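You operate a simulated robot arm through the tools that you are given. There is no shell and no other tool.

The job below is to be done with a simulated robot arm. You get a single attempt, and the scene is never put back.

Task
Lay the red slip on the clamp board and clamp the row tight.
Fine: push the stop up tight and shut both clamps; leave the lock knob.

Only the result counts: the job must be done as asked and must still hold three seconds after the hand-in. Knocking over, shifting, dropping, spilling or breaking anything else fails it.

Robot
A 7-joint arm with a two-finger parallel gripper, fixed in place. Base frame: the origin is at the foot of the arm, x ahead of it, y to its left, z up; the work surface is at about z = 0. Units: m, rad, N and s.
With the tool pointing down near the work surface it reaches from about 0.26 to 0.68 m from the base axis. Its first joint turns from -2.897 to 2.897 rad. Payload 2.5 kg.
The tool frame sits at the grasp point between the pads (the TCP): z along the fingers, y along the line on which they close. The tips reach 0.03 m beyond it. Largest opening 0.094 m; finger width 0.028, thickness 0.01; the body of the gripper, 0.05 by 0.096 m, starts 0.055 m behind the TCP.
Orientation is told as [roll, pitch, yaw] about the base's x, y, z axes, in that order, counted from this pose: with the fingers straight down and closing along the base's y, the tool's x points along the base's -x, its y along +y and its z along -z.

Tools
- The arm moves only by the tool move_arm. Its argument "moves" is text: rows parted by semicolons, each of 7 numbers parted by spaces: the shift along the tool's x, y, z in units of 50 mm (1.0 is 50 mm), then the turn, a rotation vector about the tool's x, y, z in units of 5 degrees (1.0 is 5 degrees), then the finger opening in m, from 0 to 0.094. In form: dx dy dz wx wy wz grip; .... A call has 1 to 20 rows; each row shifts and turns the commanded pose from where the row before left it, along the tool's axes as they then stand. A call with a number of a shift or a turn outside -1 to 1 is refused whole. A row lasts 0.2 s, in which the tool goes at most 0.05 m and 0.15 rad; a call with a longer step from one row to the next is refused whole, and so is a gripper value outside its range. Where a pose cannot be reached the arm comes as near as it can. A force on the tool above 60 N (or 10 N above the force at the start of the call, whichever is more), or a blocked arm, ends the call early, and 0.2 s more pass. The fingers move at their own pace (about 0.072 m/s each) and stop on an object; they squeeze with about 24 N. The grip force told is the motor's: it shows also when the fingers shut on nothing. Time passes only in rows, and 0.2 s behind the last, so rows that do not move let the fingers close. It gives the time, the measured TCP pose, the force on the tool (base axes), the opening and the grip force at its end, in the units of the frame above (readings bear some noise), with the torque about the TCP (base axes, N m) and any sound that the robot's microphone picked up.
- Cameras (640 x 400 px; columns grow to the right, rows downward): "scene" is fixed at [0.0506, 0.5017, 0.7456]; the picture's right is [-0.51, -0.86, 0.00], its down [-0.68, 0.40, -0.62] and it looks along [0.53, -0.31, -0.79] (base axes); focal length 332 px, centre (320, 200). "wrist" rides on the gripper at [0.076, 0.014, -0.103] in the tool frame; the picture's right is [-0.18, 0.98, 0.00], its down [-0.75, -0.14, -0.64] and it looks along [-0.63, -0.12, 0.77] (tool axes); focal length 243 px, centre (320, 200). There is no depth. A picture from a camera that has moved, and an enlarged one, comes with that camera's place and axes in the base frame and with its lens.
- snapshot(camera): a new picture of that camera. The clock stands still meanwhile.
- enlarge(camera, box): a new picture of the part [left, top, right, bottom] of that camera's present view, enlarged. The clock stands still meanwhile.
- hand_in(): hands the job in; it is judged then, once.

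Nothing tells you positions but the pictures and the camera data. Unless the task says otherwise, let go and move clear before handing in.

The tools are called after ">>>" by a JSON object that holds its "method" and its "body". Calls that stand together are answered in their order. move_arm: Moves the arm, as the interface text tells. Its arguments: {"type":"object","properties":{"moves":{"type":"string"}},"required":["moves"]} The other tools are called the same way: snapshot (camera) takes a picture; enlarge (camera, box) takes an enlarged picture of a part of a camera's view; hand_in () hands the job in.

At the start:

```text
clock: 0.0
tcp_pos: [0.361, 0.1382, 0.2698]
ee_rot: [-0.001, 0.001, -0.001]
force: [0.2, 0.3, 0.0]
moment: [0.0, 0.01, 0.01]
opening: 0.0938
grasp_force: 0.1
```

scene: 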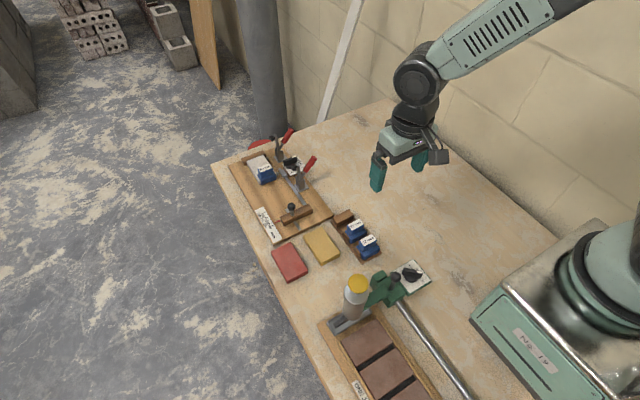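
wrist: 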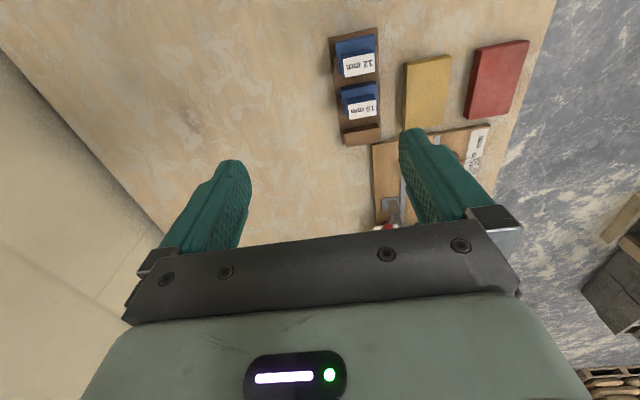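

I see a clamp board with two red-handled toggle clamps, a red slip and a yellow slip, blue spacers in a rack, and a second fixture nearby. I'll look closer before moving.

>>> {"method": "enlarge", "body": {"camera": "scene", "box": [200, 110, 360, 210]}}

>>> {"method": "enlarge", "body": {"camera": "scene", "box": [240, 180, 400, 280]}}

>>> {"method": "enlarge", "body": {"camera": "scene", "box": [300, 250, 480, 400]}}

>>> {"method": "enlarge", "body": {"camera": "wrist", "box": [320, 20, 560, 240]}}

```text
4.00 times, centred on (280, 160) of scene
camera zoom: at [0.0506, 0.5017, 0.7456], right [-0.51, -0.86, 0.0], down [-0.68, 0.4, -0.62], along [0.53, -0.31, -0.79], focal length 1329 px, centre (480, 360)
```

zoom: 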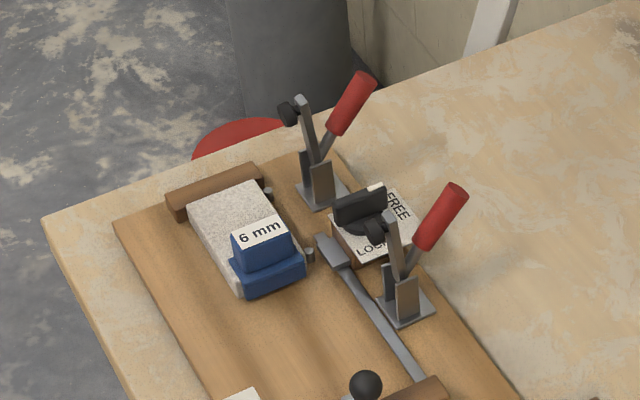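

```text
4.00 times, centred on (320, 230) of scene
camera zoom: at [0.0506, 0.5017, 0.7456], right [-0.51, -0.86, 0.0], down [-0.68, 0.4, -0.62], along [0.53, -0.31, -0.79], focal length 1329 px, centre (320, 80)
```

zoom: 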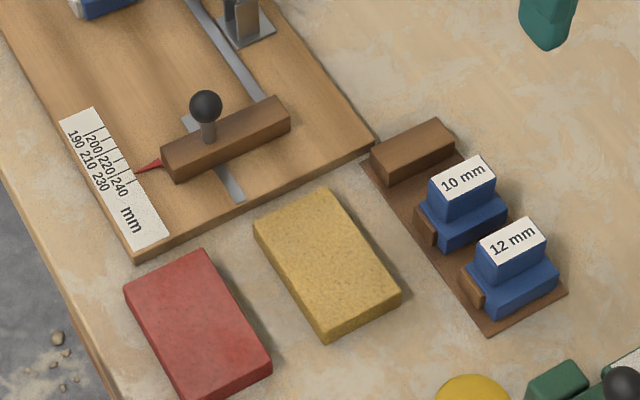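

```text
2.67 times, centred on (390, 325) of scene
camera zoom: at [0.0506, 0.5017, 0.7456], right [-0.51, -0.86, 0.0], down [-0.68, 0.4, -0.62], along [0.53, -0.31, -0.79], focal length 886 px, centre (133, -133)
```

zoom: 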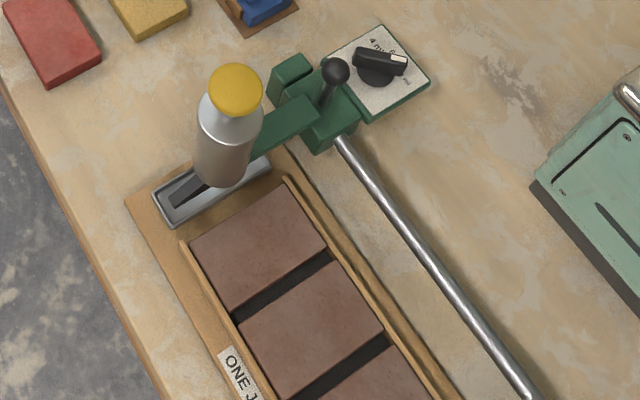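

```text
1.82 times, centred on (440, 130) of wrist
camera zoom: at [0.2835, 0.153, 0.3727], right [0.18, 0.98, 0.0], down [0.75, -0.14, 0.64], along [0.63, -0.12, -0.77], focal length 441 px, centre (102, 327)
```

zoom: 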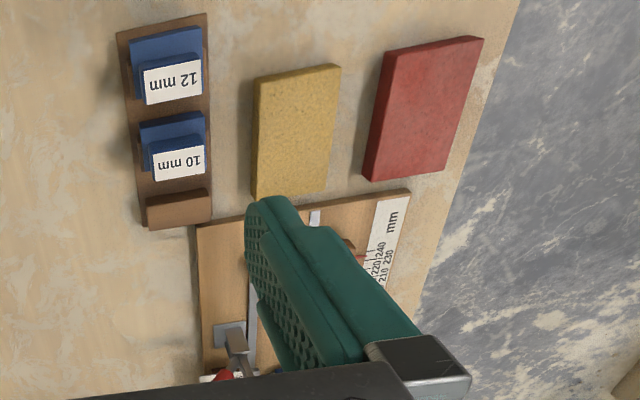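

The layout is becoming clear: the row runs along x, with the fence at the far end, a pale slip and a 6 mm spacer already set, and the sliding stop at the near end. I'll read the labels and knobs before moving anything.

>>> {"method": "enlarge", "body": {"camera": "scene", "box": [384, 250, 448, 290]}}

>>> {"method": "enlarge", "body": {"camera": "scene", "box": [330, 360, 394, 400]}}

>>> {"method": "enlarge", "body": {"camera": "scene", "box": [264, 142, 328, 182]}}

>>> {"method": "enlarge", "body": {"camera": "scene", "box": [235, 145, 299, 185]}}

>>> {"method": "enlarge", "body": {"camera": "scene", "box": [250, 200, 314, 240]}}

```text
10.00 times, centred on (416, 270) of scene
camera zoom: at [0.0506, 0.5017, 0.7456], right [-0.51, -0.86, 0.0], down [-0.68, 0.4, -0.62], along [0.53, -0.31, -0.79], focal length 3322 px, centre (-640, -500)
```

zoom: 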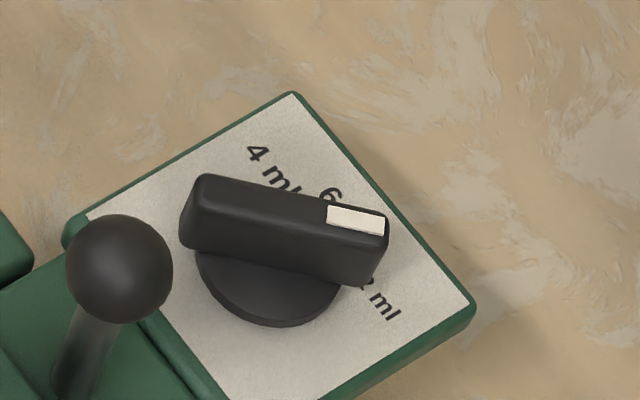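

```text
10.00 times, centred on (362, 380) of scene
camera zoom: at [0.0506, 0.5017, 0.7456], right [-0.51, -0.86, 0.0], down [-0.68, 0.4, -0.62], along [0.53, -0.31, -0.79], focal length 3322 px, centre (-100, -1600)
```

zoom: 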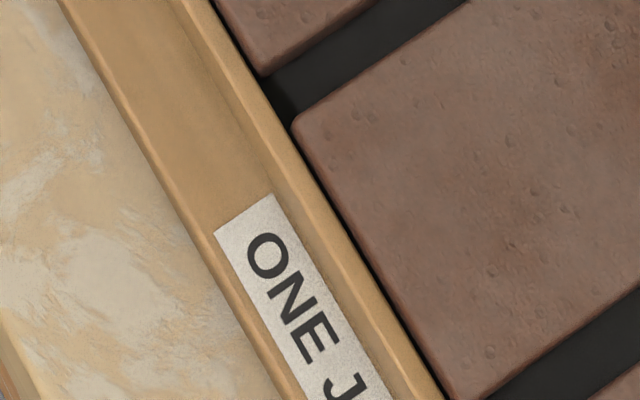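

```text
10.00 times, centred on (296, 162) of scene
camera zoom: at [0.0506, 0.5017, 0.7456], right [-0.51, -0.86, 0.0], down [-0.68, 0.4, -0.62], along [0.53, -0.31, -0.79], focal length 3322 px, centre (560, 580)
```

zoom: 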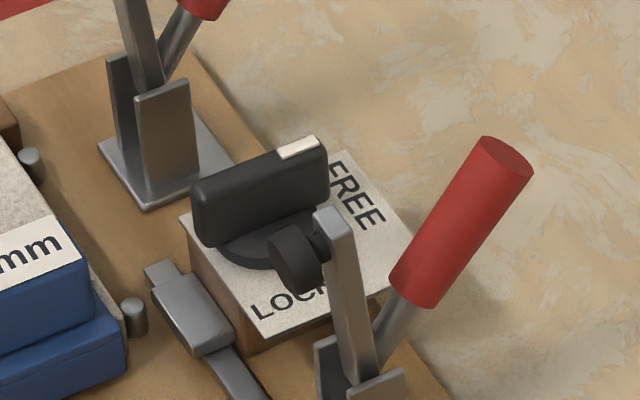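

```text
10.00 times, centred on (267, 165) of scene
camera zoom: at [0.0506, 0.5017, 0.7456], right [-0.51, -0.86, 0.0], down [-0.68, 0.4, -0.62], along [0.53, -0.31, -0.79], focal length 3322 px, centre (850, 550)
```

zoom: 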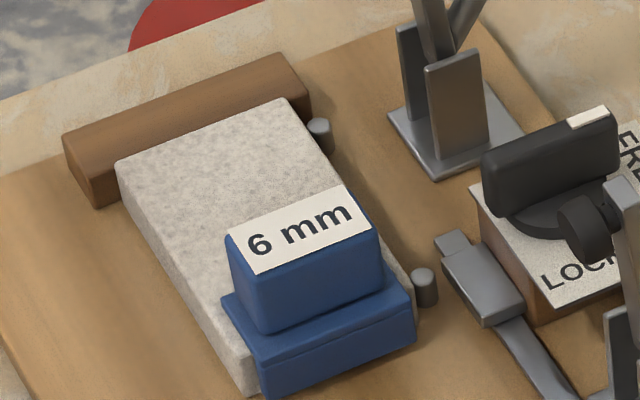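

```text
10.00 times, centred on (282, 220) of scene
camera zoom: at [0.0506, 0.5017, 0.7456], right [-0.51, -0.86, 0.0], down [-0.68, 0.4, -0.62], along [0.53, -0.31, -0.79], focal length 3322 px, centre (700, 0)
```

zoom: 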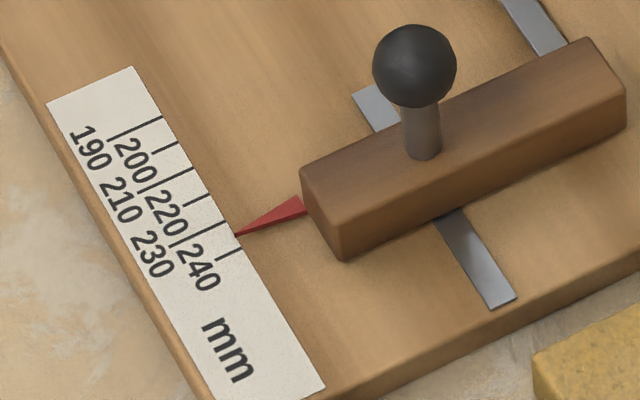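

The knob's white mark points at FREE, so I'll leave it. The stop reads about 235 mm, and both clamps are open with their arms up. I'll raise the arm a little and move it over so the wrist camera sees the board and the red slip properly.

>>> {"method": "move_arm", "body": {"moves": "0 0.9 -0.2 0 0 0 0.094; 0 0.9 -0.2 0 0 0 0.094; 0 0.9 -0.2 0 0 0 0.094; 0 0.9 -0.2 0 0 0 0.094; 0 0 0 0 0 0 0.094"}}

>>> {"method": "snapshot", "body": {"camera": "wrist"}}

>>> {"method": "snapshot", "body": {"camera": "scene"}}

```text
clock: 1.2
tcp_pos: [0.3599, 0.3192, 0.3105]
ee_rot: [0.0, 0.0, 0.001]
force: [0.8, -0.2, 0.0]
moment: [-0.02, 0.0, 0.01]
opening: 0.094
grasp_force: 0.1
```

```text
taken
camera wrist: at [0.2839, 0.3331, 0.4124], right [0.18, 0.98, 0.0], down [0.75, -0.14, 0.64], along [0.63, -0.12, -0.77], focal length 243 px, centre (320, 200)
```

wrist: 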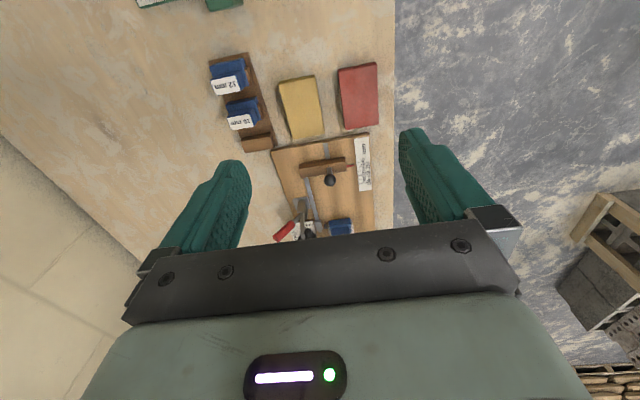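

```text
taken
```

scene: 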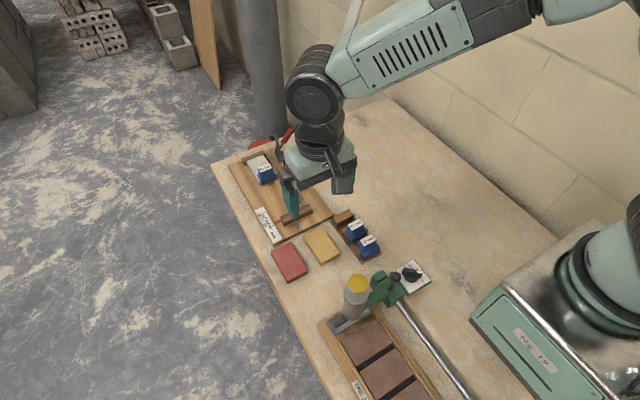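

The wrist camera sees the board upside down, with far things lower in the picture. I'll enlarge the parts that matter to fix heights and positions.

>>> {"method": "enlarge", "body": {"camera": "wrist", "box": [260, 50, 400, 138]}}

>>> {"method": "enlarge", "body": {"camera": "wrist", "box": [260, 130, 400, 245]}}

```text
4.55 times, centred on (330, 94) of wrist
camera zoom: at [0.2839, 0.3331, 0.4124], right [0.18, 0.98, 0.0], down [0.75, -0.14, 0.64], along [0.63, -0.12, -0.77], focal length 1103 px, centre (274, 682)
```

zoom: 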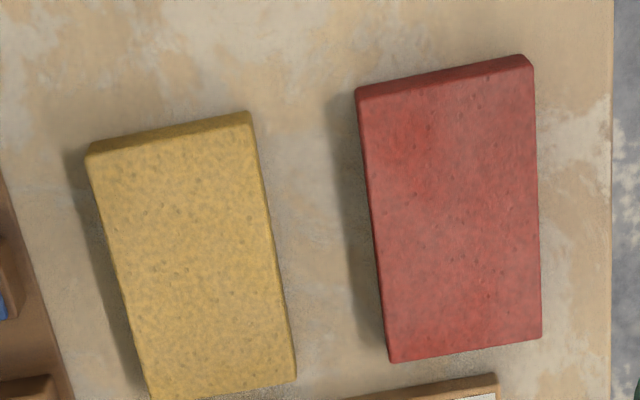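

```text
3.48 times, centred on (330, 188) of wrist
camera zoom: at [0.2839, 0.3331, 0.4124], right [0.18, 0.98, 0.0], down [0.75, -0.14, 0.64], along [0.63, -0.12, -0.77], focal length 844 px, centre (285, 244)
```

zoom: 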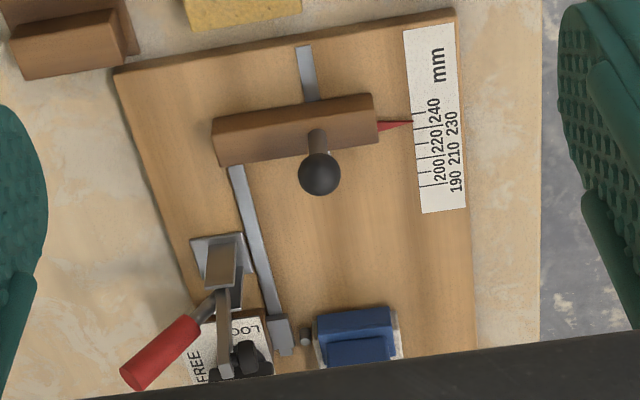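

The red slip lies at about x 0.372–0.461, y 0.345–0.400, and is about 18 mm thick. I'll grip it across its width, slightly towards the base, so the gripper body stays clear of the near clamp when I set it down. First I'll move above it and check.

>>> {"method": "move_arm", "body": {"moves": "-0.16 0.2112 0.8 0 0 0 0.084; -0.16 0.2112 0.8 0 0 0 0.084; -0.16 0.2112 0.8 0 0 0 0.084; -0.16 0.2112 0.8 0 0 0 0.084; -0.16 0.2112 0.6 0 0 0 0.084; 0 0 0 0 0 0 0.084"}}

>>> {"method": "snapshot", "body": {"camera": "wrist"}}

>>> {"method": "enlarge", "body": {"camera": "scene", "box": [220, 160, 380, 300]}}

```text
clock: 2.6
tcp_pos: [0.4001, 0.3726, 0.1177]
ee_rot: [0.001, -0.001, 0.0]
force: [0.1, -1.2, 0.6]
moment: [0.0, -0.01, -0.02]
opening: 0.084
grasp_force: 0.2
```

```text
taken
camera wrist: at [0.3234, 0.3868, 0.2212], right [0.18, 0.98, 0.0], down [0.75, -0.14, 0.64], along [0.63, -0.12, -0.77], focal length 243 px, centre (320, 200)
```

wrist: 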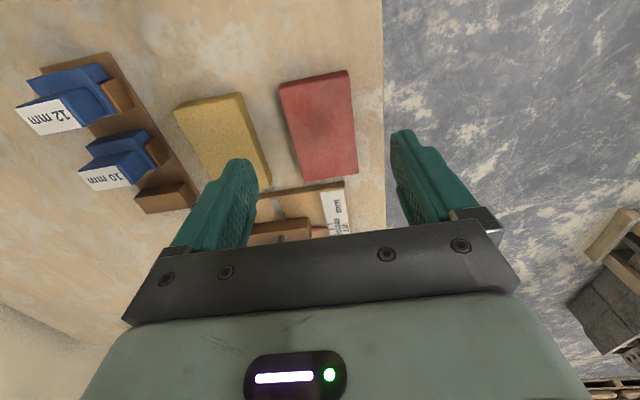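

```text
2.86 times, centred on (300, 230) of scene
camera zoom: at [0.0506, 0.5017, 0.7456], right [-0.51, -0.86, 0.0], down [-0.68, 0.4, -0.62], along [0.53, -0.31, -0.79], focal length 949 px, centre (377, 114)
```

zoom: 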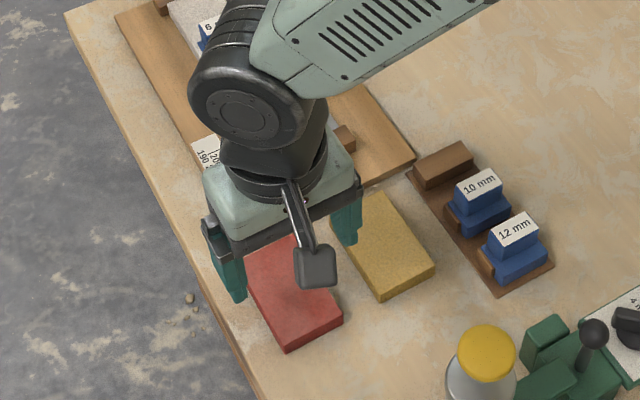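

The fingers are centred over the red slip and clear of the yellow one. I'll lower, keeping the tips a few millimetres above the table, then close on the slip.

>>> {"method": "move_arm", "body": {"moves": "0 0 0.6 0 0 0 0.084; 0 0 0.6 0 0 0 0.084; 0 0 0.42 0 0 0 0.084; 0 0 0 0 0 0 0.084; 0 0 0 0 0 0 0.084"}}

>>> {"method": "enlarge", "body": {"camera": "wrist", "box": [180, 40, 480, 240]}}

>>> {"method": "enlarge", "body": {"camera": "scene", "box": [240, 190, 340, 290]}}

```text
clock: 3.8
tcp_pos: [0.4, 0.3709, 0.038]
ee_rot: [-0.001, -0.001, 0.001]
force: [-0.4, 0.9, 0.7]
moment: [-0.02, 0.01, 0.0]
opening: 0.084
grasp_force: 0.1
```

```text
2.00 times, centred on (330, 140) of wrist
camera zoom: at [0.3233, 0.3849, 0.1406], right [0.18, 0.98, 0.0], down [0.75, -0.14, 0.64], along [0.63, -0.12, -0.77], focal length 485 px, centre (300, 320)
```

zoom: 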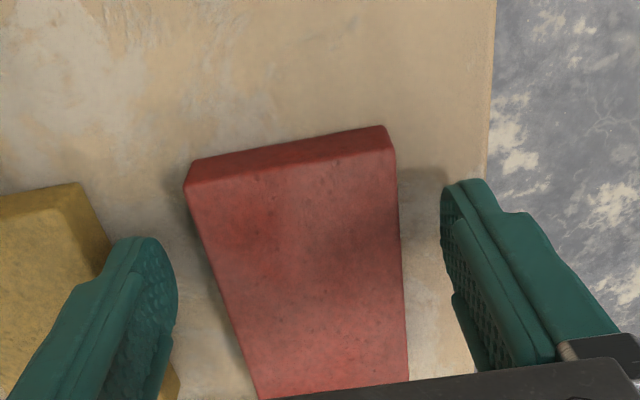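

```text
4.00 times, centred on (290, 240) of scene
camera zoom: at [0.0506, 0.5017, 0.7456], right [-0.51, -0.86, 0.0], down [-0.68, 0.4, -0.62], along [0.53, -0.31, -0.79], focal length 1329 px, centre (440, 40)
```

zoom: 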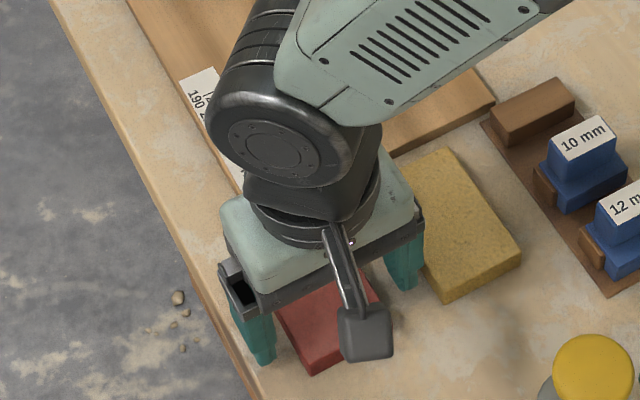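

The fingers straddle the red slip with room on both sides. I'm closing the grip now.

>>> {"method": "move_arm", "body": {"moves": "0 0 0 0 0 0 0.04; 0 0 0 0 0 0 0.04; 0 0 0 0 0 0 0.04; 0 0 0 0 0 0 0.04"}}

>>> {"method": "enlarge", "body": {"camera": "wrist", "box": [180, 40, 480, 240]}}

```text
clock: 4.8
tcp_pos: [0.4, 0.3715, 0.0372]
ee_rot: [-0.001, -0.001, -0.001]
force: [-0.8, 0.4, 1.3]
moment: [0.06, 0.07, 0.0]
opening: 0.0568
grasp_force: 24.7
```

```text
2.00 times, centred on (330, 140) of wrist
camera zoom: at [0.3233, 0.385, 0.1408], right [0.18, 0.98, 0.0], down [0.75, -0.14, 0.64], along [0.63, -0.12, -0.77], focal length 485 px, centre (300, 320)
```

zoom: 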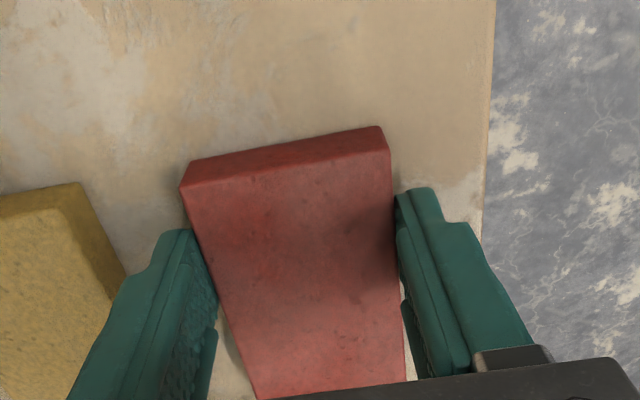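

The slip is gripped at 57 mm with full force. I'll lift it straight up and check that it stays level.

>>> {"method": "move_arm", "body": {"moves": "0 0 -0.3 0 0 0 0.04; 0 0 -0.6 0 0 0 0.04; 0 0 -0.8 0 0 0 0.04; 0 0 -0.8 0 0 0 0.04; 0 0 -0.4 0 0 0 0.04; 0 0 0 0 0 0 0.04"}}

>>> {"method": "snapshot", "body": {"camera": "wrist"}}

>>> {"method": "enlarge", "body": {"camera": "scene", "box": [220, 130, 380, 270]}}

```text
clock: 6.2
tcp_pos: [0.3993, 0.3703, 0.1834]
ee_rot: [0.0, 0.0, 0.0]
force: [-0.1, 0.4, -2.3]
moment: [-0.01, 0.01, 0.0]
opening: 0.0567
grasp_force: 23.8
```

```text
taken
camera wrist: at [0.3234, 0.385, 0.2871], right [0.18, 0.98, 0.0], down [0.75, -0.14, 0.64], along [0.63, -0.12, -0.77], focal length 243 px, centre (320, 200)
```

wrist: 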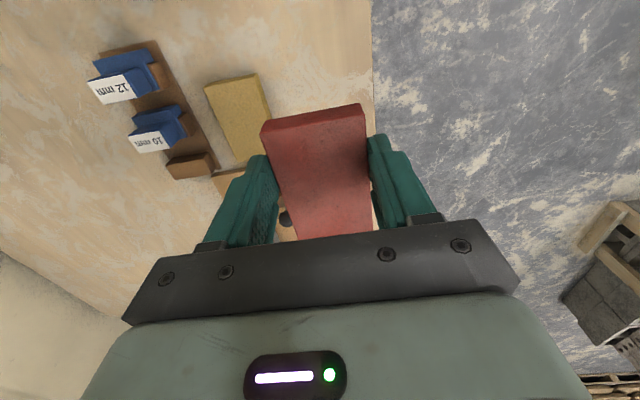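

```text
2.86 times, centred on (300, 200) of scene
camera zoom: at [0.0506, 0.5017, 0.7456], right [-0.51, -0.86, 0.0], down [-0.68, 0.4, -0.62], along [0.53, -0.31, -0.79], focal length 949 px, centre (377, 200)
```

zoom: 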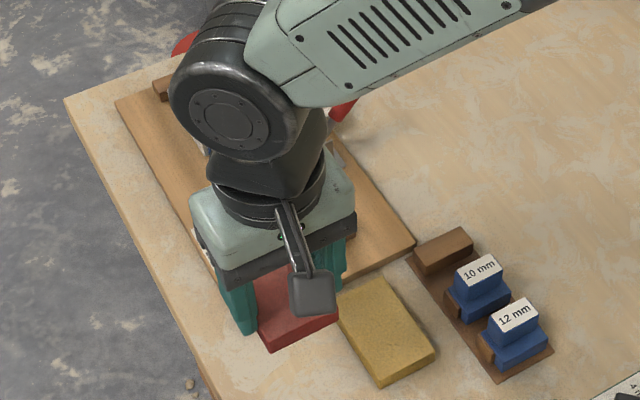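

The slip is held level. I'll carry it at height over the stop and ball to above the gap on the board.

>>> {"method": "move_arm", "body": {"moves": "-0.5 -0.2 0 0 0 0 0.04; -0.76 -0.29 0 0 0 0 0.04; -0.76 -0.29 0 0 0 0 0.04; -0.76 -0.29 0 0 0 0 0.04; -0.5 -0.2 0 0 0 0 0.04; -0.26 -0.08 0 0 0 0 0.04; 0 0 0 0 0 0 0.04"}}

>>> {"method": "snapshot", "body": {"camera": "wrist"}}

>>> {"method": "enlarge", "body": {"camera": "scene", "box": [200, 100, 360, 240]}}

```text
clock: 7.8
tcp_pos: [0.577, 0.3047, 0.1835]
ee_rot: [0.0, 0.0, -0.001]
force: [-0.1, -0.2, -2.9]
moment: [-0.06, 0.01, 0.04]
opening: 0.0567
grasp_force: 23.9
```

```text
taken
camera wrist: at [0.5008, 0.3174, 0.2875], right [0.18, 0.98, 0.0], down [0.75, -0.14, 0.64], along [0.63, -0.12, -0.77], focal length 243 px, centre (320, 200)
```

wrist: 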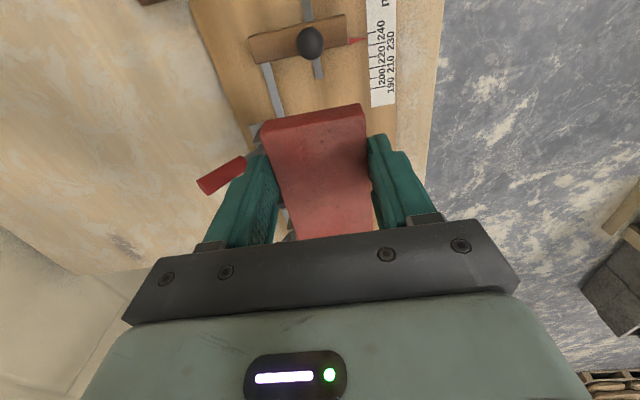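

```text
2.86 times, centred on (280, 170) of scene
camera zoom: at [0.0506, 0.5017, 0.7456], right [-0.51, -0.86, 0.0], down [-0.68, 0.4, -0.62], along [0.53, -0.31, -0.79], focal length 949 px, centre (434, 286)
```

zoom: 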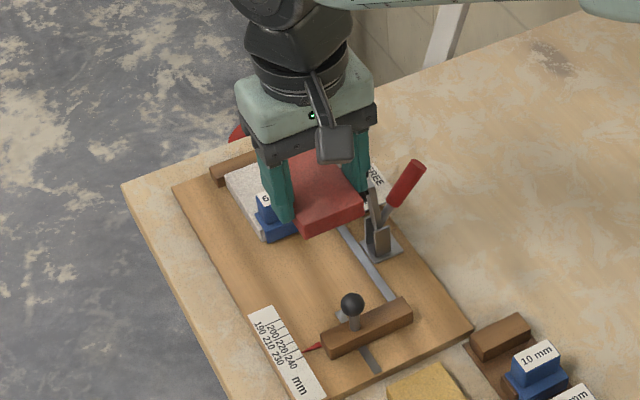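

I'm above the gap now. I'll take enlarged views of the stop and near clamp from here to check clearances before lowering.

>>> {"method": "enlarge", "body": {"camera": "wrist", "box": [190, 0, 430, 150]}}

>>> {"method": "enlarge", "body": {"camera": "wrist", "box": [180, 90, 420, 250]}}

>>> {"method": "enlarge", "body": {"camera": "scene", "box": [240, 140, 320, 220]}}

```text
2.67 times, centred on (310, 75) of wrist
camera zoom: at [0.5008, 0.3174, 0.2875], right [0.18, 0.98, 0.0], down [0.75, -0.14, 0.64], along [0.63, -0.12, -0.77], focal length 647 px, centre (347, 533)
```

zoom: 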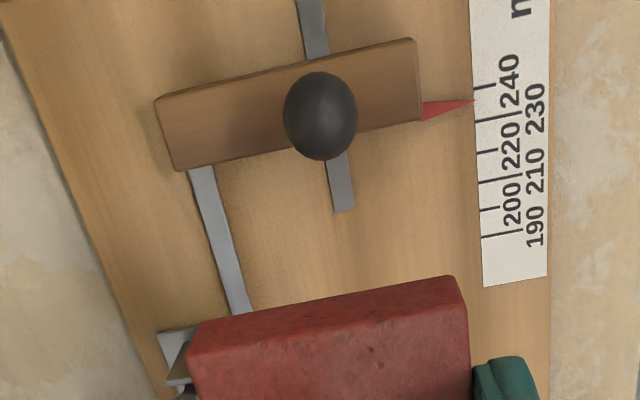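

```text
2.50 times, centred on (300, 170) of wrist
camera zoom: at [0.5008, 0.3174, 0.2875], right [0.18, 0.98, 0.0], down [0.75, -0.14, 0.64], along [0.63, -0.12, -0.77], focal length 606 px, centre (370, 275)
```

zoom: 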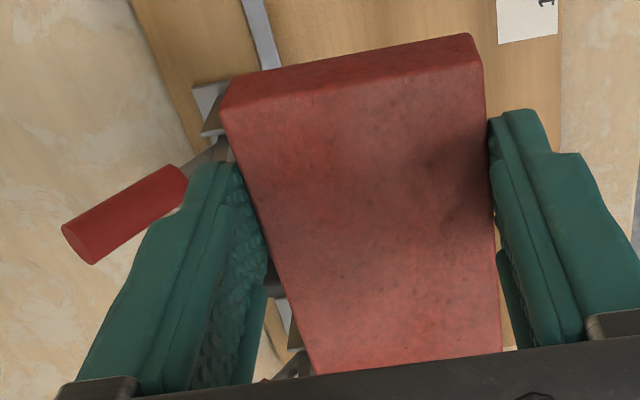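

```text
5.00 times, centred on (280, 180) of scene
camera zoom: at [0.0506, 0.5017, 0.7456], right [-0.51, -0.86, 0.0], down [-0.68, 0.4, -0.62], along [0.53, -0.31, -0.79], focal length 1661 px, centre (520, 300)
```

zoom: 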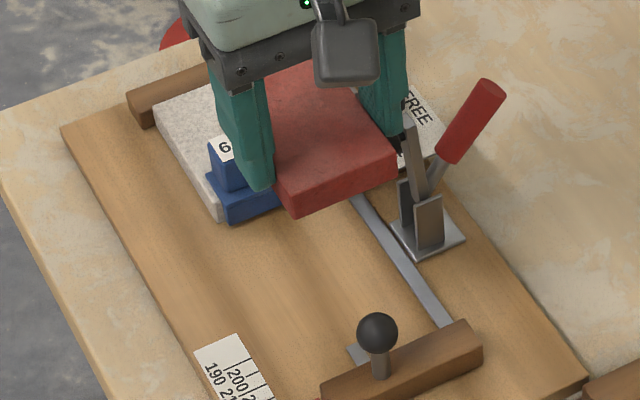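

The stop face sits at about x = 0.537 and the spacer face at about 0.678, so there's about 50 mm of slack. I'll check whether the metal strips under the stop are flush with the board.

>>> {"method": "enlarge", "body": {"camera": "scene", "box": [268, 190, 318, 230]}}

>>> {"method": "enlarge", "body": {"camera": "wrist", "box": [240, 0, 360, 100]}}

>>> {"method": "enlarge", "body": {"camera": "scene", "box": [280, 140, 330, 180]}}

```text
10.00 times, centred on (293, 210) of scene
camera zoom: at [0.0506, 0.5017, 0.7456], right [-0.51, -0.86, 0.0], down [-0.68, 0.4, -0.62], along [0.53, -0.31, -0.79], focal length 3322 px, centre (590, 100)
```

zoom: 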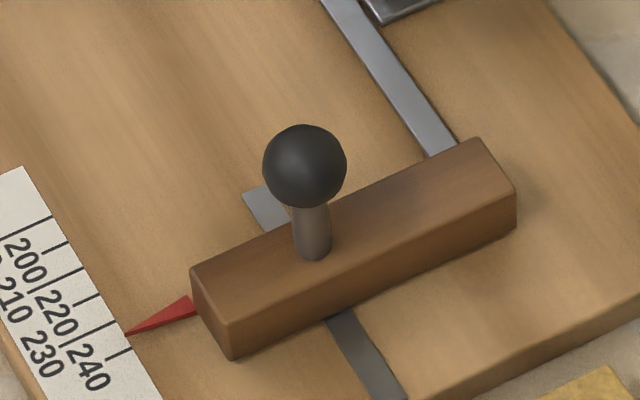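

```text
4.00 times, centred on (300, 50) of wrist
camera zoom: at [0.5008, 0.3174, 0.2875], right [0.18, 0.98, 0.0], down [0.75, -0.14, 0.64], along [0.63, -0.12, -0.77], focal length 970 px, centre (400, 800)
```

zoom: 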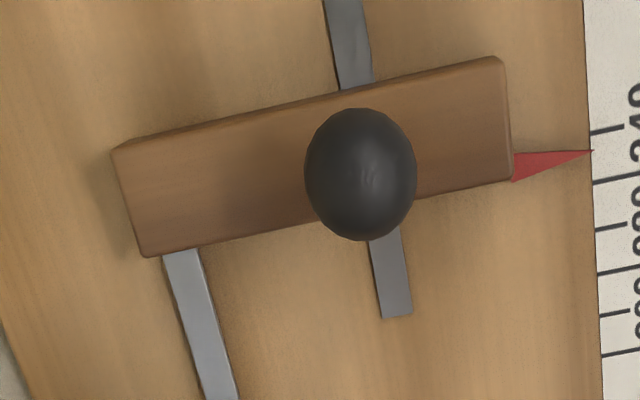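

```text
10.00 times, centred on (305, 160) of scene
camera zoom: at [0.0506, 0.5017, 0.7456], right [-0.51, -0.86, 0.0], down [-0.68, 0.4, -0.62], along [0.53, -0.31, -0.79], focal length 3322 px, centre (470, 600)
```

zoom: 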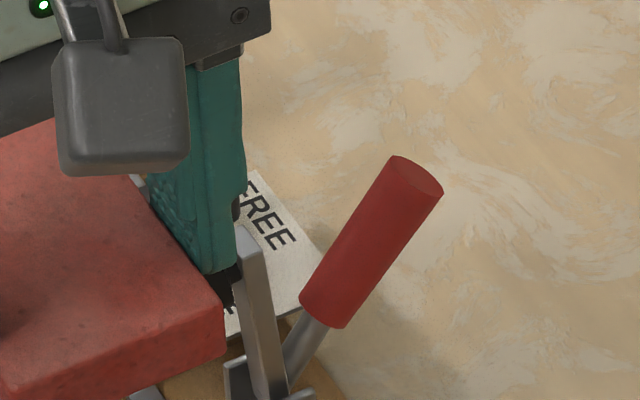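

The centre strip is flush and the outer bar is clear of where the slip goes. I'll lower to just above the board and check for clearance.

>>> {"method": "move_arm", "body": {"moves": "0.06 -0.02 0.7 0 0 0 0.04; 0 0 0.7 0 0 0 0.04; 0 0 0.5 0 0 0 0.04; 0 0 0.4 0 0 0 0.04; 0 0 0 0 0 0 0.04"}}

>>> {"method": "snapshot", "body": {"camera": "wrist"}}

>>> {"method": "enlarge", "body": {"camera": "scene", "box": [235, 140, 325, 220]}}

```text
clock: 9.0
tcp_pos: [0.5742, 0.3022, 0.0701]
ee_rot: [0.001, -0.001, 0.0]
force: [0.6, 0.0, -1.2]
moment: [-0.06, 0.03, 0.0]
opening: 0.0569
grasp_force: 24.0
```

```text
taken
camera wrist: at [0.4987, 0.3169, 0.172], right [0.18, 0.98, 0.0], down [0.75, -0.14, 0.64], along [0.63, -0.12, -0.77], focal length 243 px, centre (320, 200)
```

wrist: 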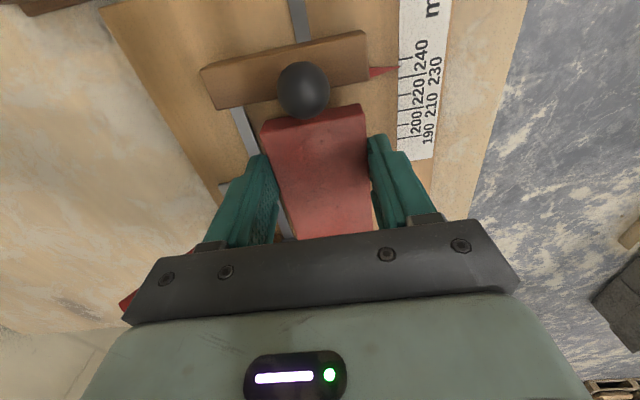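

```text
5.00 times, centred on (280, 180) of scene
camera zoom: at [0.0506, 0.5017, 0.7456], right [-0.51, -0.86, 0.0], down [-0.68, 0.4, -0.62], along [0.53, -0.31, -0.79], focal length 1661 px, centre (520, 300)
```

zoom: 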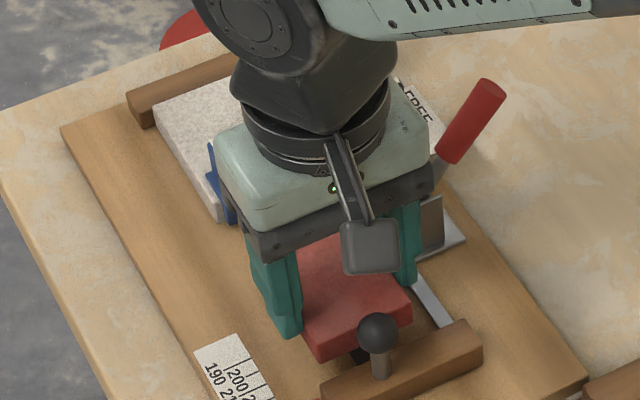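

Forces are still near zero, and the slip is between the stop and the clamp. I'm lowering the last stretch in small steps.

>>> {"method": "move_arm", "body": {"moves": "0 0 0.12 0 0 0 0.04; 0 0 0.1 0 0 0 0.04; 0 0 0.06 0 0 0 0.04; 0 0 0 0 0 0 0.04"}}

>>> {"method": "enlarge", "body": {"camera": "wrist", "box": [180, 40, 460, 240]}}

```text
clock: 10.0
tcp_pos: [0.5762, 0.3032, 0.0542]
ee_rot: [0.001, 0.0, 0.001]
force: [-1.2, -0.1, -2.7]
moment: [-0.02, 0.04, -0.03]
opening: 0.0568
grasp_force: 24.2
```

```text
2.00 times, centred on (320, 140) of wrist
camera zoom: at [0.4982, 0.3174, 0.1574], right [0.18, 0.98, 0.0], down [0.75, -0.14, 0.64], along [0.63, -0.12, -0.77], focal length 485 px, centre (320, 320)
```

zoom: 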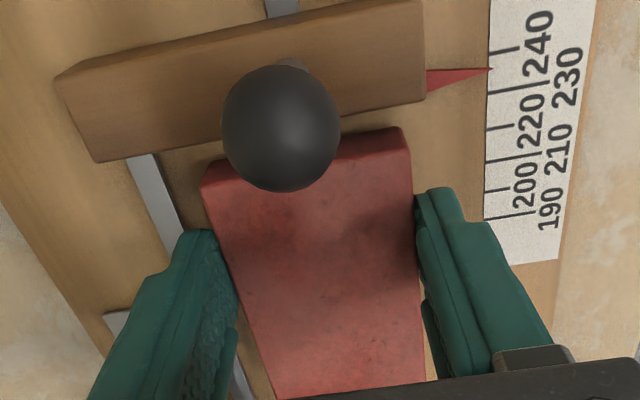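

There's no contact yet. I'm stepping down about a millimetre at a time until the board takes the weight.

>>> {"method": "move_arm", "body": {"moves": "0 0 0.02 0 0 0 0.04; 0 0 0.02 0 0 0 0.04; 0 0 0.02 0 0 0 0.04; 0 0 0 0 0 0 0.04"}}

```text
clock: 11.0
tcp_pos: [0.5742, 0.3029, 0.0511]
ee_rot: [0.001, 0.001, 0.002]
force: [0.3, 0.0, -2.6]
moment: [0.02, 0.05, 0.0]
opening: 0.0565
grasp_force: 23.6
```

>>> {"method": "move_arm", "body": {"moves": "0 0 0.02 0 0 0 0.04; 0 0 0.02 0 0 0 0.04; 0 0 0 0 0 0 0.04"}}

```text
clock: 11.8
tcp_pos: [0.5747, 0.3032, 0.0488]
ee_rot: [0.0, 0.0, -0.003]
force: [-0.1, -0.4, -0.8]
moment: [0.02, -0.05, 0.0]
opening: 0.0567
grasp_force: 23.9
```

The weight is starting to come off the tool, so the board top is at about z = 0.012. One more small step will confirm it.

>>> {"method": "move_arm", "body": {"moves": "0 0 0.02 0 0 0 0.04; 0 0 0 0 0 0 0.04"}}

>>> {"method": "enlarge", "body": {"camera": "scene", "box": [235, 140, 325, 220]}}

>>> {"method": "enlarge", "body": {"camera": "wrist", "box": [180, 40, 460, 240]}}

```text
clock: 12.4
tcp_pos: [0.5736, 0.3024, 0.0497]
ee_rot: [-0.001, -0.001, 0.0]
force: [-7.3, -4.8, 18.7]
moment: [-0.24, 0.39, 0.04]
opening: 0.0566
grasp_force: 23.9
```

```text
5.00 times, centred on (280, 180) of scene
camera zoom: at [0.0506, 0.5017, 0.7456], right [-0.51, -0.86, 0.0], down [-0.68, 0.4, -0.62], along [0.53, -0.31, -0.79], focal length 1661 px, centre (520, 300)
```

zoom: 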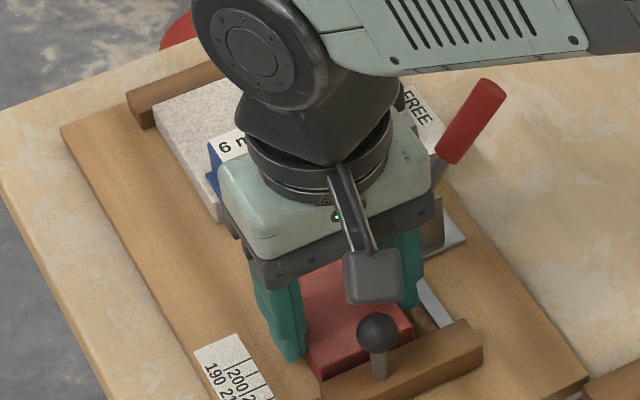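

```text
2.00 times, centred on (320, 140) of wrist
camera zoom: at [0.4978, 0.3177, 0.1527], right [0.18, 0.98, 0.0], down [0.75, -0.14, 0.64], along [0.63, -0.12, -0.77], focal length 485 px, centre (320, 320)
```

zoom: 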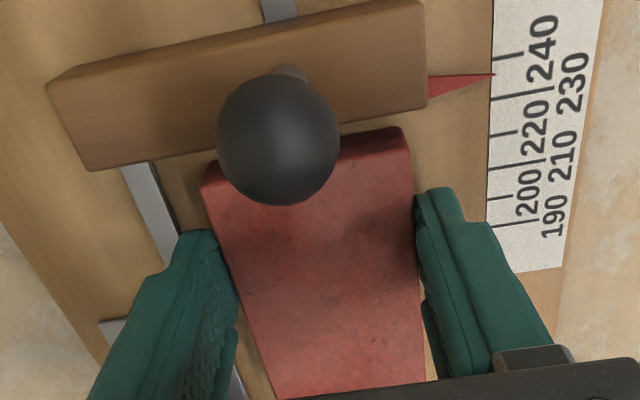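

The slip is down on the board, with about 19 N of contact under it. I'll ease the load, open the fingers slightly to clear the bar alongside, and lift straight up.

>>> {"method": "move_arm", "body": {"moves": "0 0 -0.02 0 0 0 0.04; 0 0 0 0 0 0 0.066; 0 0 0 0 0 0 0.066; 0 0 0 0 0 0 0.066"}}

>>> {"method": "enlarge", "body": {"camera": "wrist", "box": [180, 40, 460, 240]}}

```text
clock: 13.4
tcp_pos: [0.5735, 0.3038, 0.0493]
ee_rot: [-0.001, -0.002, -0.001]
force: [-0.6, -0.3, 0.7]
moment: [-0.03, 0.02, 0.0]
opening: 0.0661
grasp_force: 0.0
```

```text
2.00 times, centred on (320, 140) of wrist
camera zoom: at [0.4974, 0.3178, 0.1523], right [0.18, 0.98, 0.0], down [0.75, -0.14, 0.64], along [0.63, -0.12, -0.77], focal length 485 px, centre (320, 320)
```

zoom: 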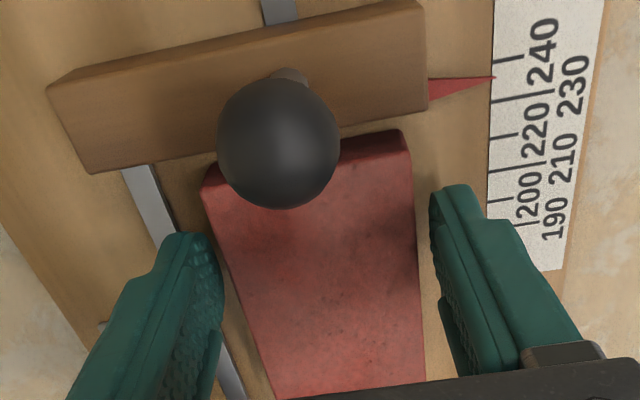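

The slip is released and lying flat. I'll lift straight up, then back off towards the base to see the whole row.

>>> {"method": "move_arm", "body": {"moves": "0 0 -0.3 0 0 0 0.066; 0 0 -0.6 0 0 0 0.066; 0 0 -0.8 0 0 0 0.066; 0 0 -0.8 0 0 0 0.066; 0.8 0 -0.4 0 0 0 0.066; 0.9 0 0 0 0 0 0.04; 0.9 0 0 0 0 0 0.02; 0.9 0 0 0 0 0 0; 0 0 0 0 0 0 0"}}

>>> {"method": "snapshot", "body": {"camera": "wrist"}}

>>> {"method": "enlarge", "body": {"camera": "scene", "box": [210, 120, 340, 220]}}

```text
clock: 15.4
tcp_pos: [0.399, 0.3041, 0.1927]
ee_rot: [-0.001, 0.0, 0.001]
force: [-0.2, 0.3, 0.6]
moment: [0.01, -0.03, -0.01]
opening: 0.0
grasp_force: 23.9
```

```text
taken
camera wrist: at [0.3228, 0.3183, 0.2971], right [0.18, 0.98, 0.0], down [0.75, -0.14, 0.64], along [0.63, -0.12, -0.77], focal length 243 px, centre (320, 200)
```

wrist: 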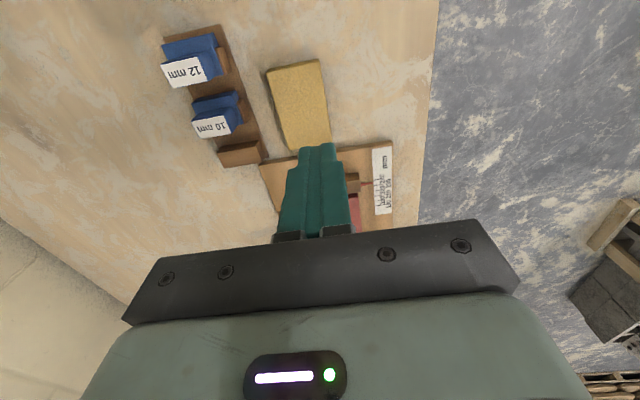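

```text
4.00 times, centred on (275, 170) of scene
camera zoom: at [0.0506, 0.5017, 0.7456], right [-0.51, -0.86, 0.0], down [-0.68, 0.4, -0.62], along [0.53, -0.31, -0.79], focal length 1329 px, centre (500, 320)
```

zoom: 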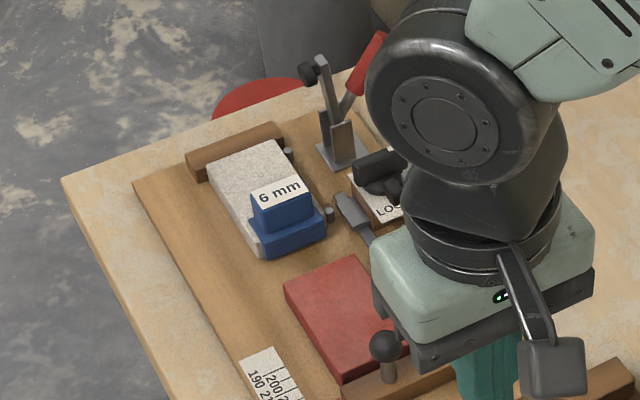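

The red slip lines up with the pale slip along its edge. Next I'll bring the closed fingers down behind the stop at x = 0.485 and push it towards the fence.

>>> {"method": "move_arm", "body": {"moves": "-0.86 0 0 0 0 0 0; -0.86 0 0 0 0 0 0; 0 0 0.8 0 0 0 0; 0 0 0.8 0 0 0 0; 0 0 0.7 0 0 0 0; 0 0 0.5 0 0 0 0; 0 0 0 0 0 0 0"}}

>>> {"method": "snapshot", "body": {"camera": "wrist"}}

>>> {"method": "enlarge", "body": {"camera": "scene", "box": [220, 130, 350, 250]}}

```text
clock: 17.0
tcp_pos: [0.4842, 0.3023, 0.0551]
ee_rot: [0.0, 0.0, 0.0]
force: [0.3, 0.5, -0.9]
moment: [0.03, 0.02, 0.01]
opening: 0.0
grasp_force: 24.5
```

```text
taken
camera wrist: at [0.406, 0.3162, 0.1576], right [0.18, 0.98, 0.0], down [0.75, -0.14, 0.64], along [0.63, -0.12, -0.77], focal length 243 px, centre (320, 200)
```

wrist: 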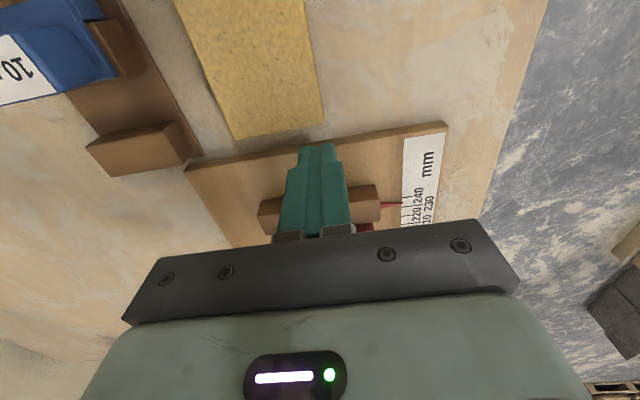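

```text
3.33 times, centred on (285, 190) of scene
camera zoom: at [0.0506, 0.5017, 0.7456], right [-0.51, -0.86, 0.0], down [-0.68, 0.4, -0.62], along [0.53, -0.31, -0.79], focal length 1107 px, centre (437, 233)
```

zoom: 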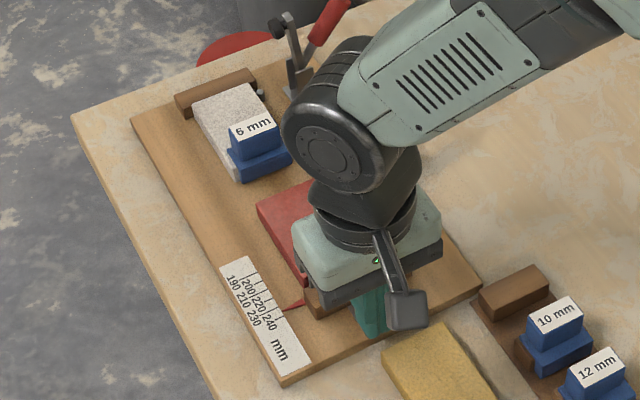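

The fingertips are behind the stop. I'll lower another 4 mm and push slowly, watching the force.

>>> {"method": "move_arm", "body": {"moves": "0 0 0.08 0 0 0 0; -0.2 0 0 0 0 0 0; -0.1 0 0 0 0 0 0; -0.12 0 0 0 0 0 0; -0.12 0 0 0 0 0 0; -0.12 0 0 0 0 0 0; -0.12 0 0 0 0 0 0; -0.12 0 0 0 0 0 0; 0 0 0 0 0 0 0"}}

>>> {"method": "snapshot", "body": {"camera": "wrist"}}

>>> {"method": "enlarge", "body": {"camera": "scene", "box": [220, 130, 350, 250]}}

```text
clock: 19.0
tcp_pos: [0.53, 0.3024, 0.0511]
ee_rot: [-0.002, -0.001, 0.0]
force: [-1.6, 1.6, 0.7]
moment: [-0.02, -0.01, 0.03]
opening: 0.0002
grasp_force: 24.3
```

```text
taken
camera wrist: at [0.4534, 0.3175, 0.1534], right [0.18, 0.98, 0.0], down [0.75, -0.14, 0.64], along [0.63, -0.12, -0.77], focal length 243 px, centre (320, 200)
```

wrist: 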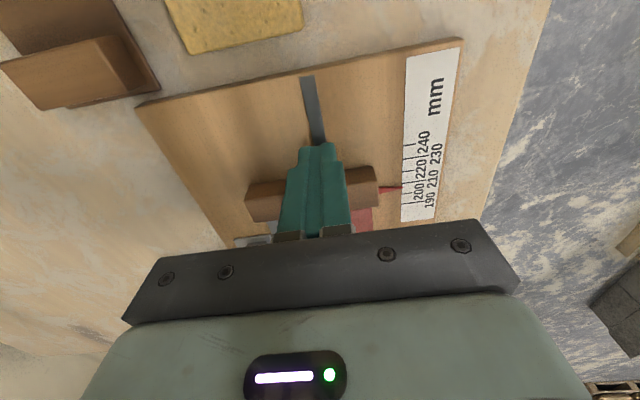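

```text
3.33 times, centred on (285, 190) of scene
camera zoom: at [0.0506, 0.5017, 0.7456], right [-0.51, -0.86, 0.0], down [-0.68, 0.4, -0.62], along [0.53, -0.31, -0.79], focal length 1107 px, centre (437, 233)
```

zoom: 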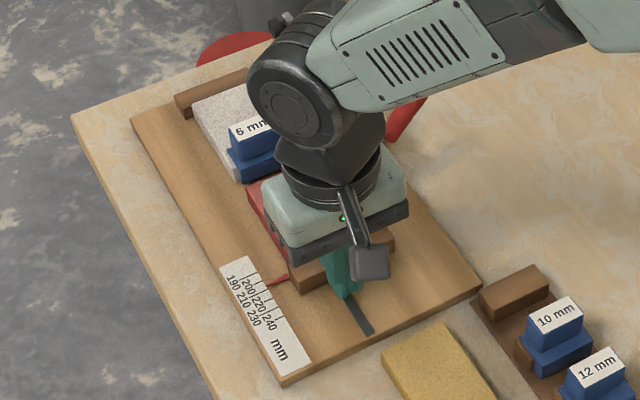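

The stop is sliding freely and pushing the slip; it reads about 207 mm now. I'll keep going until it is close, then creep until the force rises.

>>> {"method": "move_arm", "body": {"moves": "-0.08 0 0 0 0 0 0; -0.08 0 0 0 0 0 0; -0.08 0 0 0 0 0 0; -0.06 0 0 0 0 0 0; 0 0 0 0 0 0 0"}}

>>> {"method": "enlarge", "body": {"camera": "wrist", "box": [200, 60, 480, 240]}}

>>> {"method": "enlarge", "body": {"camera": "scene", "box": [235, 150, 315, 220]}}

```text
clock: 20.2
tcp_pos: [0.5446, 0.3032, 0.0502]
ee_rot: [-0.001, 0.0, 0.0]
force: [-1.9, 1.7, -1.0]
moment: [-0.03, -0.02, 0.04]
opening: 0.0
grasp_force: 24.0
```

```text
2.22 times, centred on (340, 150) of wrist
camera zoom: at [0.4682, 0.3171, 0.153], right [0.18, 0.98, 0.0], down [0.75, -0.14, 0.64], along [0.63, -0.12, -0.77], focal length 539 px, centre (276, 311)
```

zoom: 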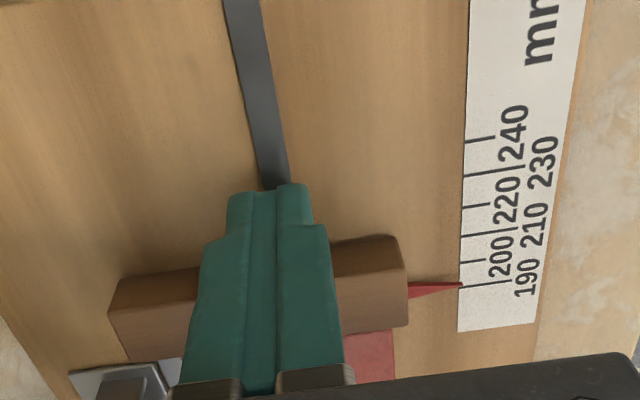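

```text
5.71 times, centred on (275, 185) of scene
camera zoom: at [0.0506, 0.5017, 0.7456], right [-0.51, -0.86, 0.0], down [-0.68, 0.4, -0.62], along [0.53, -0.31, -0.79], focal length 1898 px, centre (577, 286)
```

zoom: 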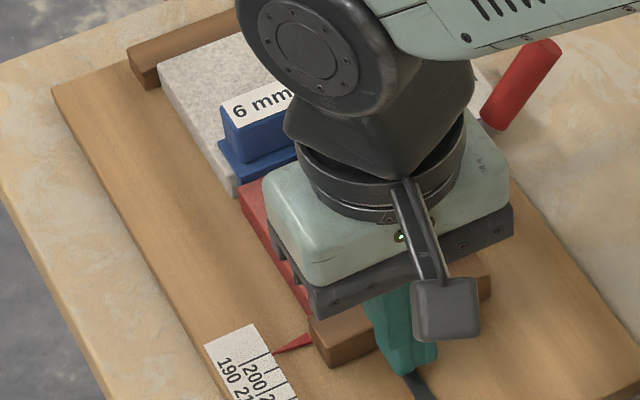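

The stop reads about 190 mm and the red slip is nearly against the spacer. I'm creeping in about 1 mm steps now.

>>> {"method": "move_arm", "body": {"moves": "-0.02 0 0 0 0 0 0; -0.02 0 0 0 0 0 0; -0.02 0 0 0 0 0 0; 0 0 0 0 0 0 0"}}

>>> {"method": "enlarge", "body": {"camera": "scene", "box": [235, 150, 315, 220]}}

```text
clock: 21.2
tcp_pos: [0.5474, 0.3023, 0.0506]
ee_rot: [0.0, 0.001, -0.001]
force: [-5.7, -2.2, -1.0]
moment: [0.04, -0.06, -0.03]
opening: 0.0002
grasp_force: 23.7
```

```text
5.71 times, centred on (275, 185) of scene
camera zoom: at [0.0506, 0.5017, 0.7456], right [-0.51, -0.86, 0.0], down [-0.68, 0.4, -0.62], along [0.53, -0.31, -0.79], focal length 1898 px, centre (577, 286)
```

zoom: 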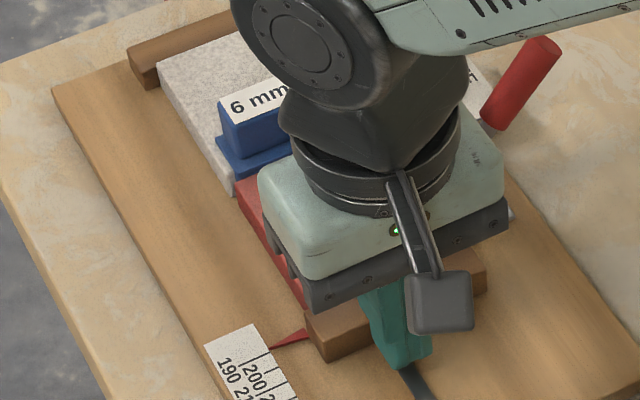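

The force has risen to about 6 N, so the slip has met the spacer. I'll keep creeping to close any remaining gaps.

>>> {"method": "move_arm", "body": {"moves": "-0.02 0 0 0 0 0 0; -0.02 0 0 0 0 0 0; 0 0 0 0 0 0 0"}}

>>> {"method": "enlarge", "body": {"camera": "scene", "box": [235, 150, 315, 220]}}

```text
clock: 22.0
tcp_pos: [0.5489, 0.3033, 0.0512]
ee_rot: [-0.002, 0.002, 0.0]
force: [-17.5, -1.6, 1.4]
moment: [0.01, -0.35, 0.03]
opening: 0.0002
grasp_force: 24.4
```

```text
5.71 times, centred on (275, 185) of scene
camera zoom: at [0.0506, 0.5017, 0.7456], right [-0.51, -0.86, 0.0], down [-0.68, 0.4, -0.62], along [0.53, -0.31, -0.79], focal length 1898 px, centre (577, 286)
```

zoom: 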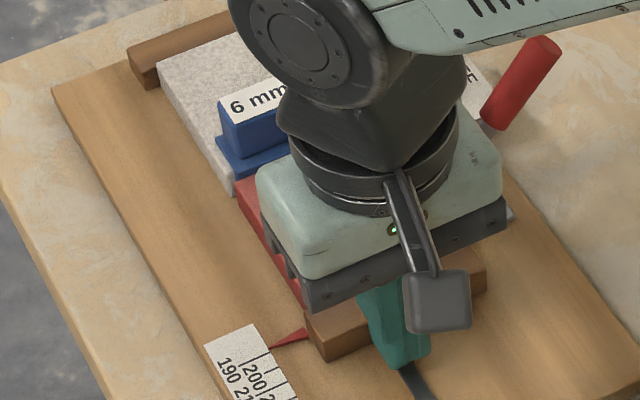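

The row is closed up, with about 18 N of push. I'll press a little harder, hold it, and then ease off to see whether the stop stays put.

>>> {"method": "move_arm", "body": {"moves": "-0.02 0 0 0 0 0 0; -0.01 0 0 0 0 0 0; 0 0 0 0 0 0 0; 0 0 0 0 0 0 0"}}

>>> {"method": "enlarge", "body": {"camera": "wrist", "box": [200, 60, 480, 240]}}

```text
clock: 23.0
tcp_pos: [0.5497, 0.3048, 0.0495]
ee_rot: [-0.002, 0.007, 0.003]
force: [-34.3, -1.0, 3.0]
moment: [-0.03, -0.58, 0.06]
opening: 0.0
grasp_force: 24.5
```

```text
2.22 times, centred on (340, 150) of wrist
camera zoom: at [0.4737, 0.3186, 0.1533], right [0.18, 0.98, 0.0], down [0.76, -0.14, 0.64], along [0.63, -0.12, -0.77], focal length 539 px, centre (276, 311)
```

zoom: 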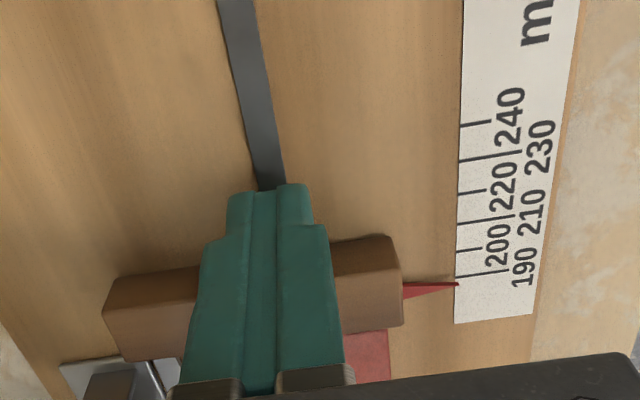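

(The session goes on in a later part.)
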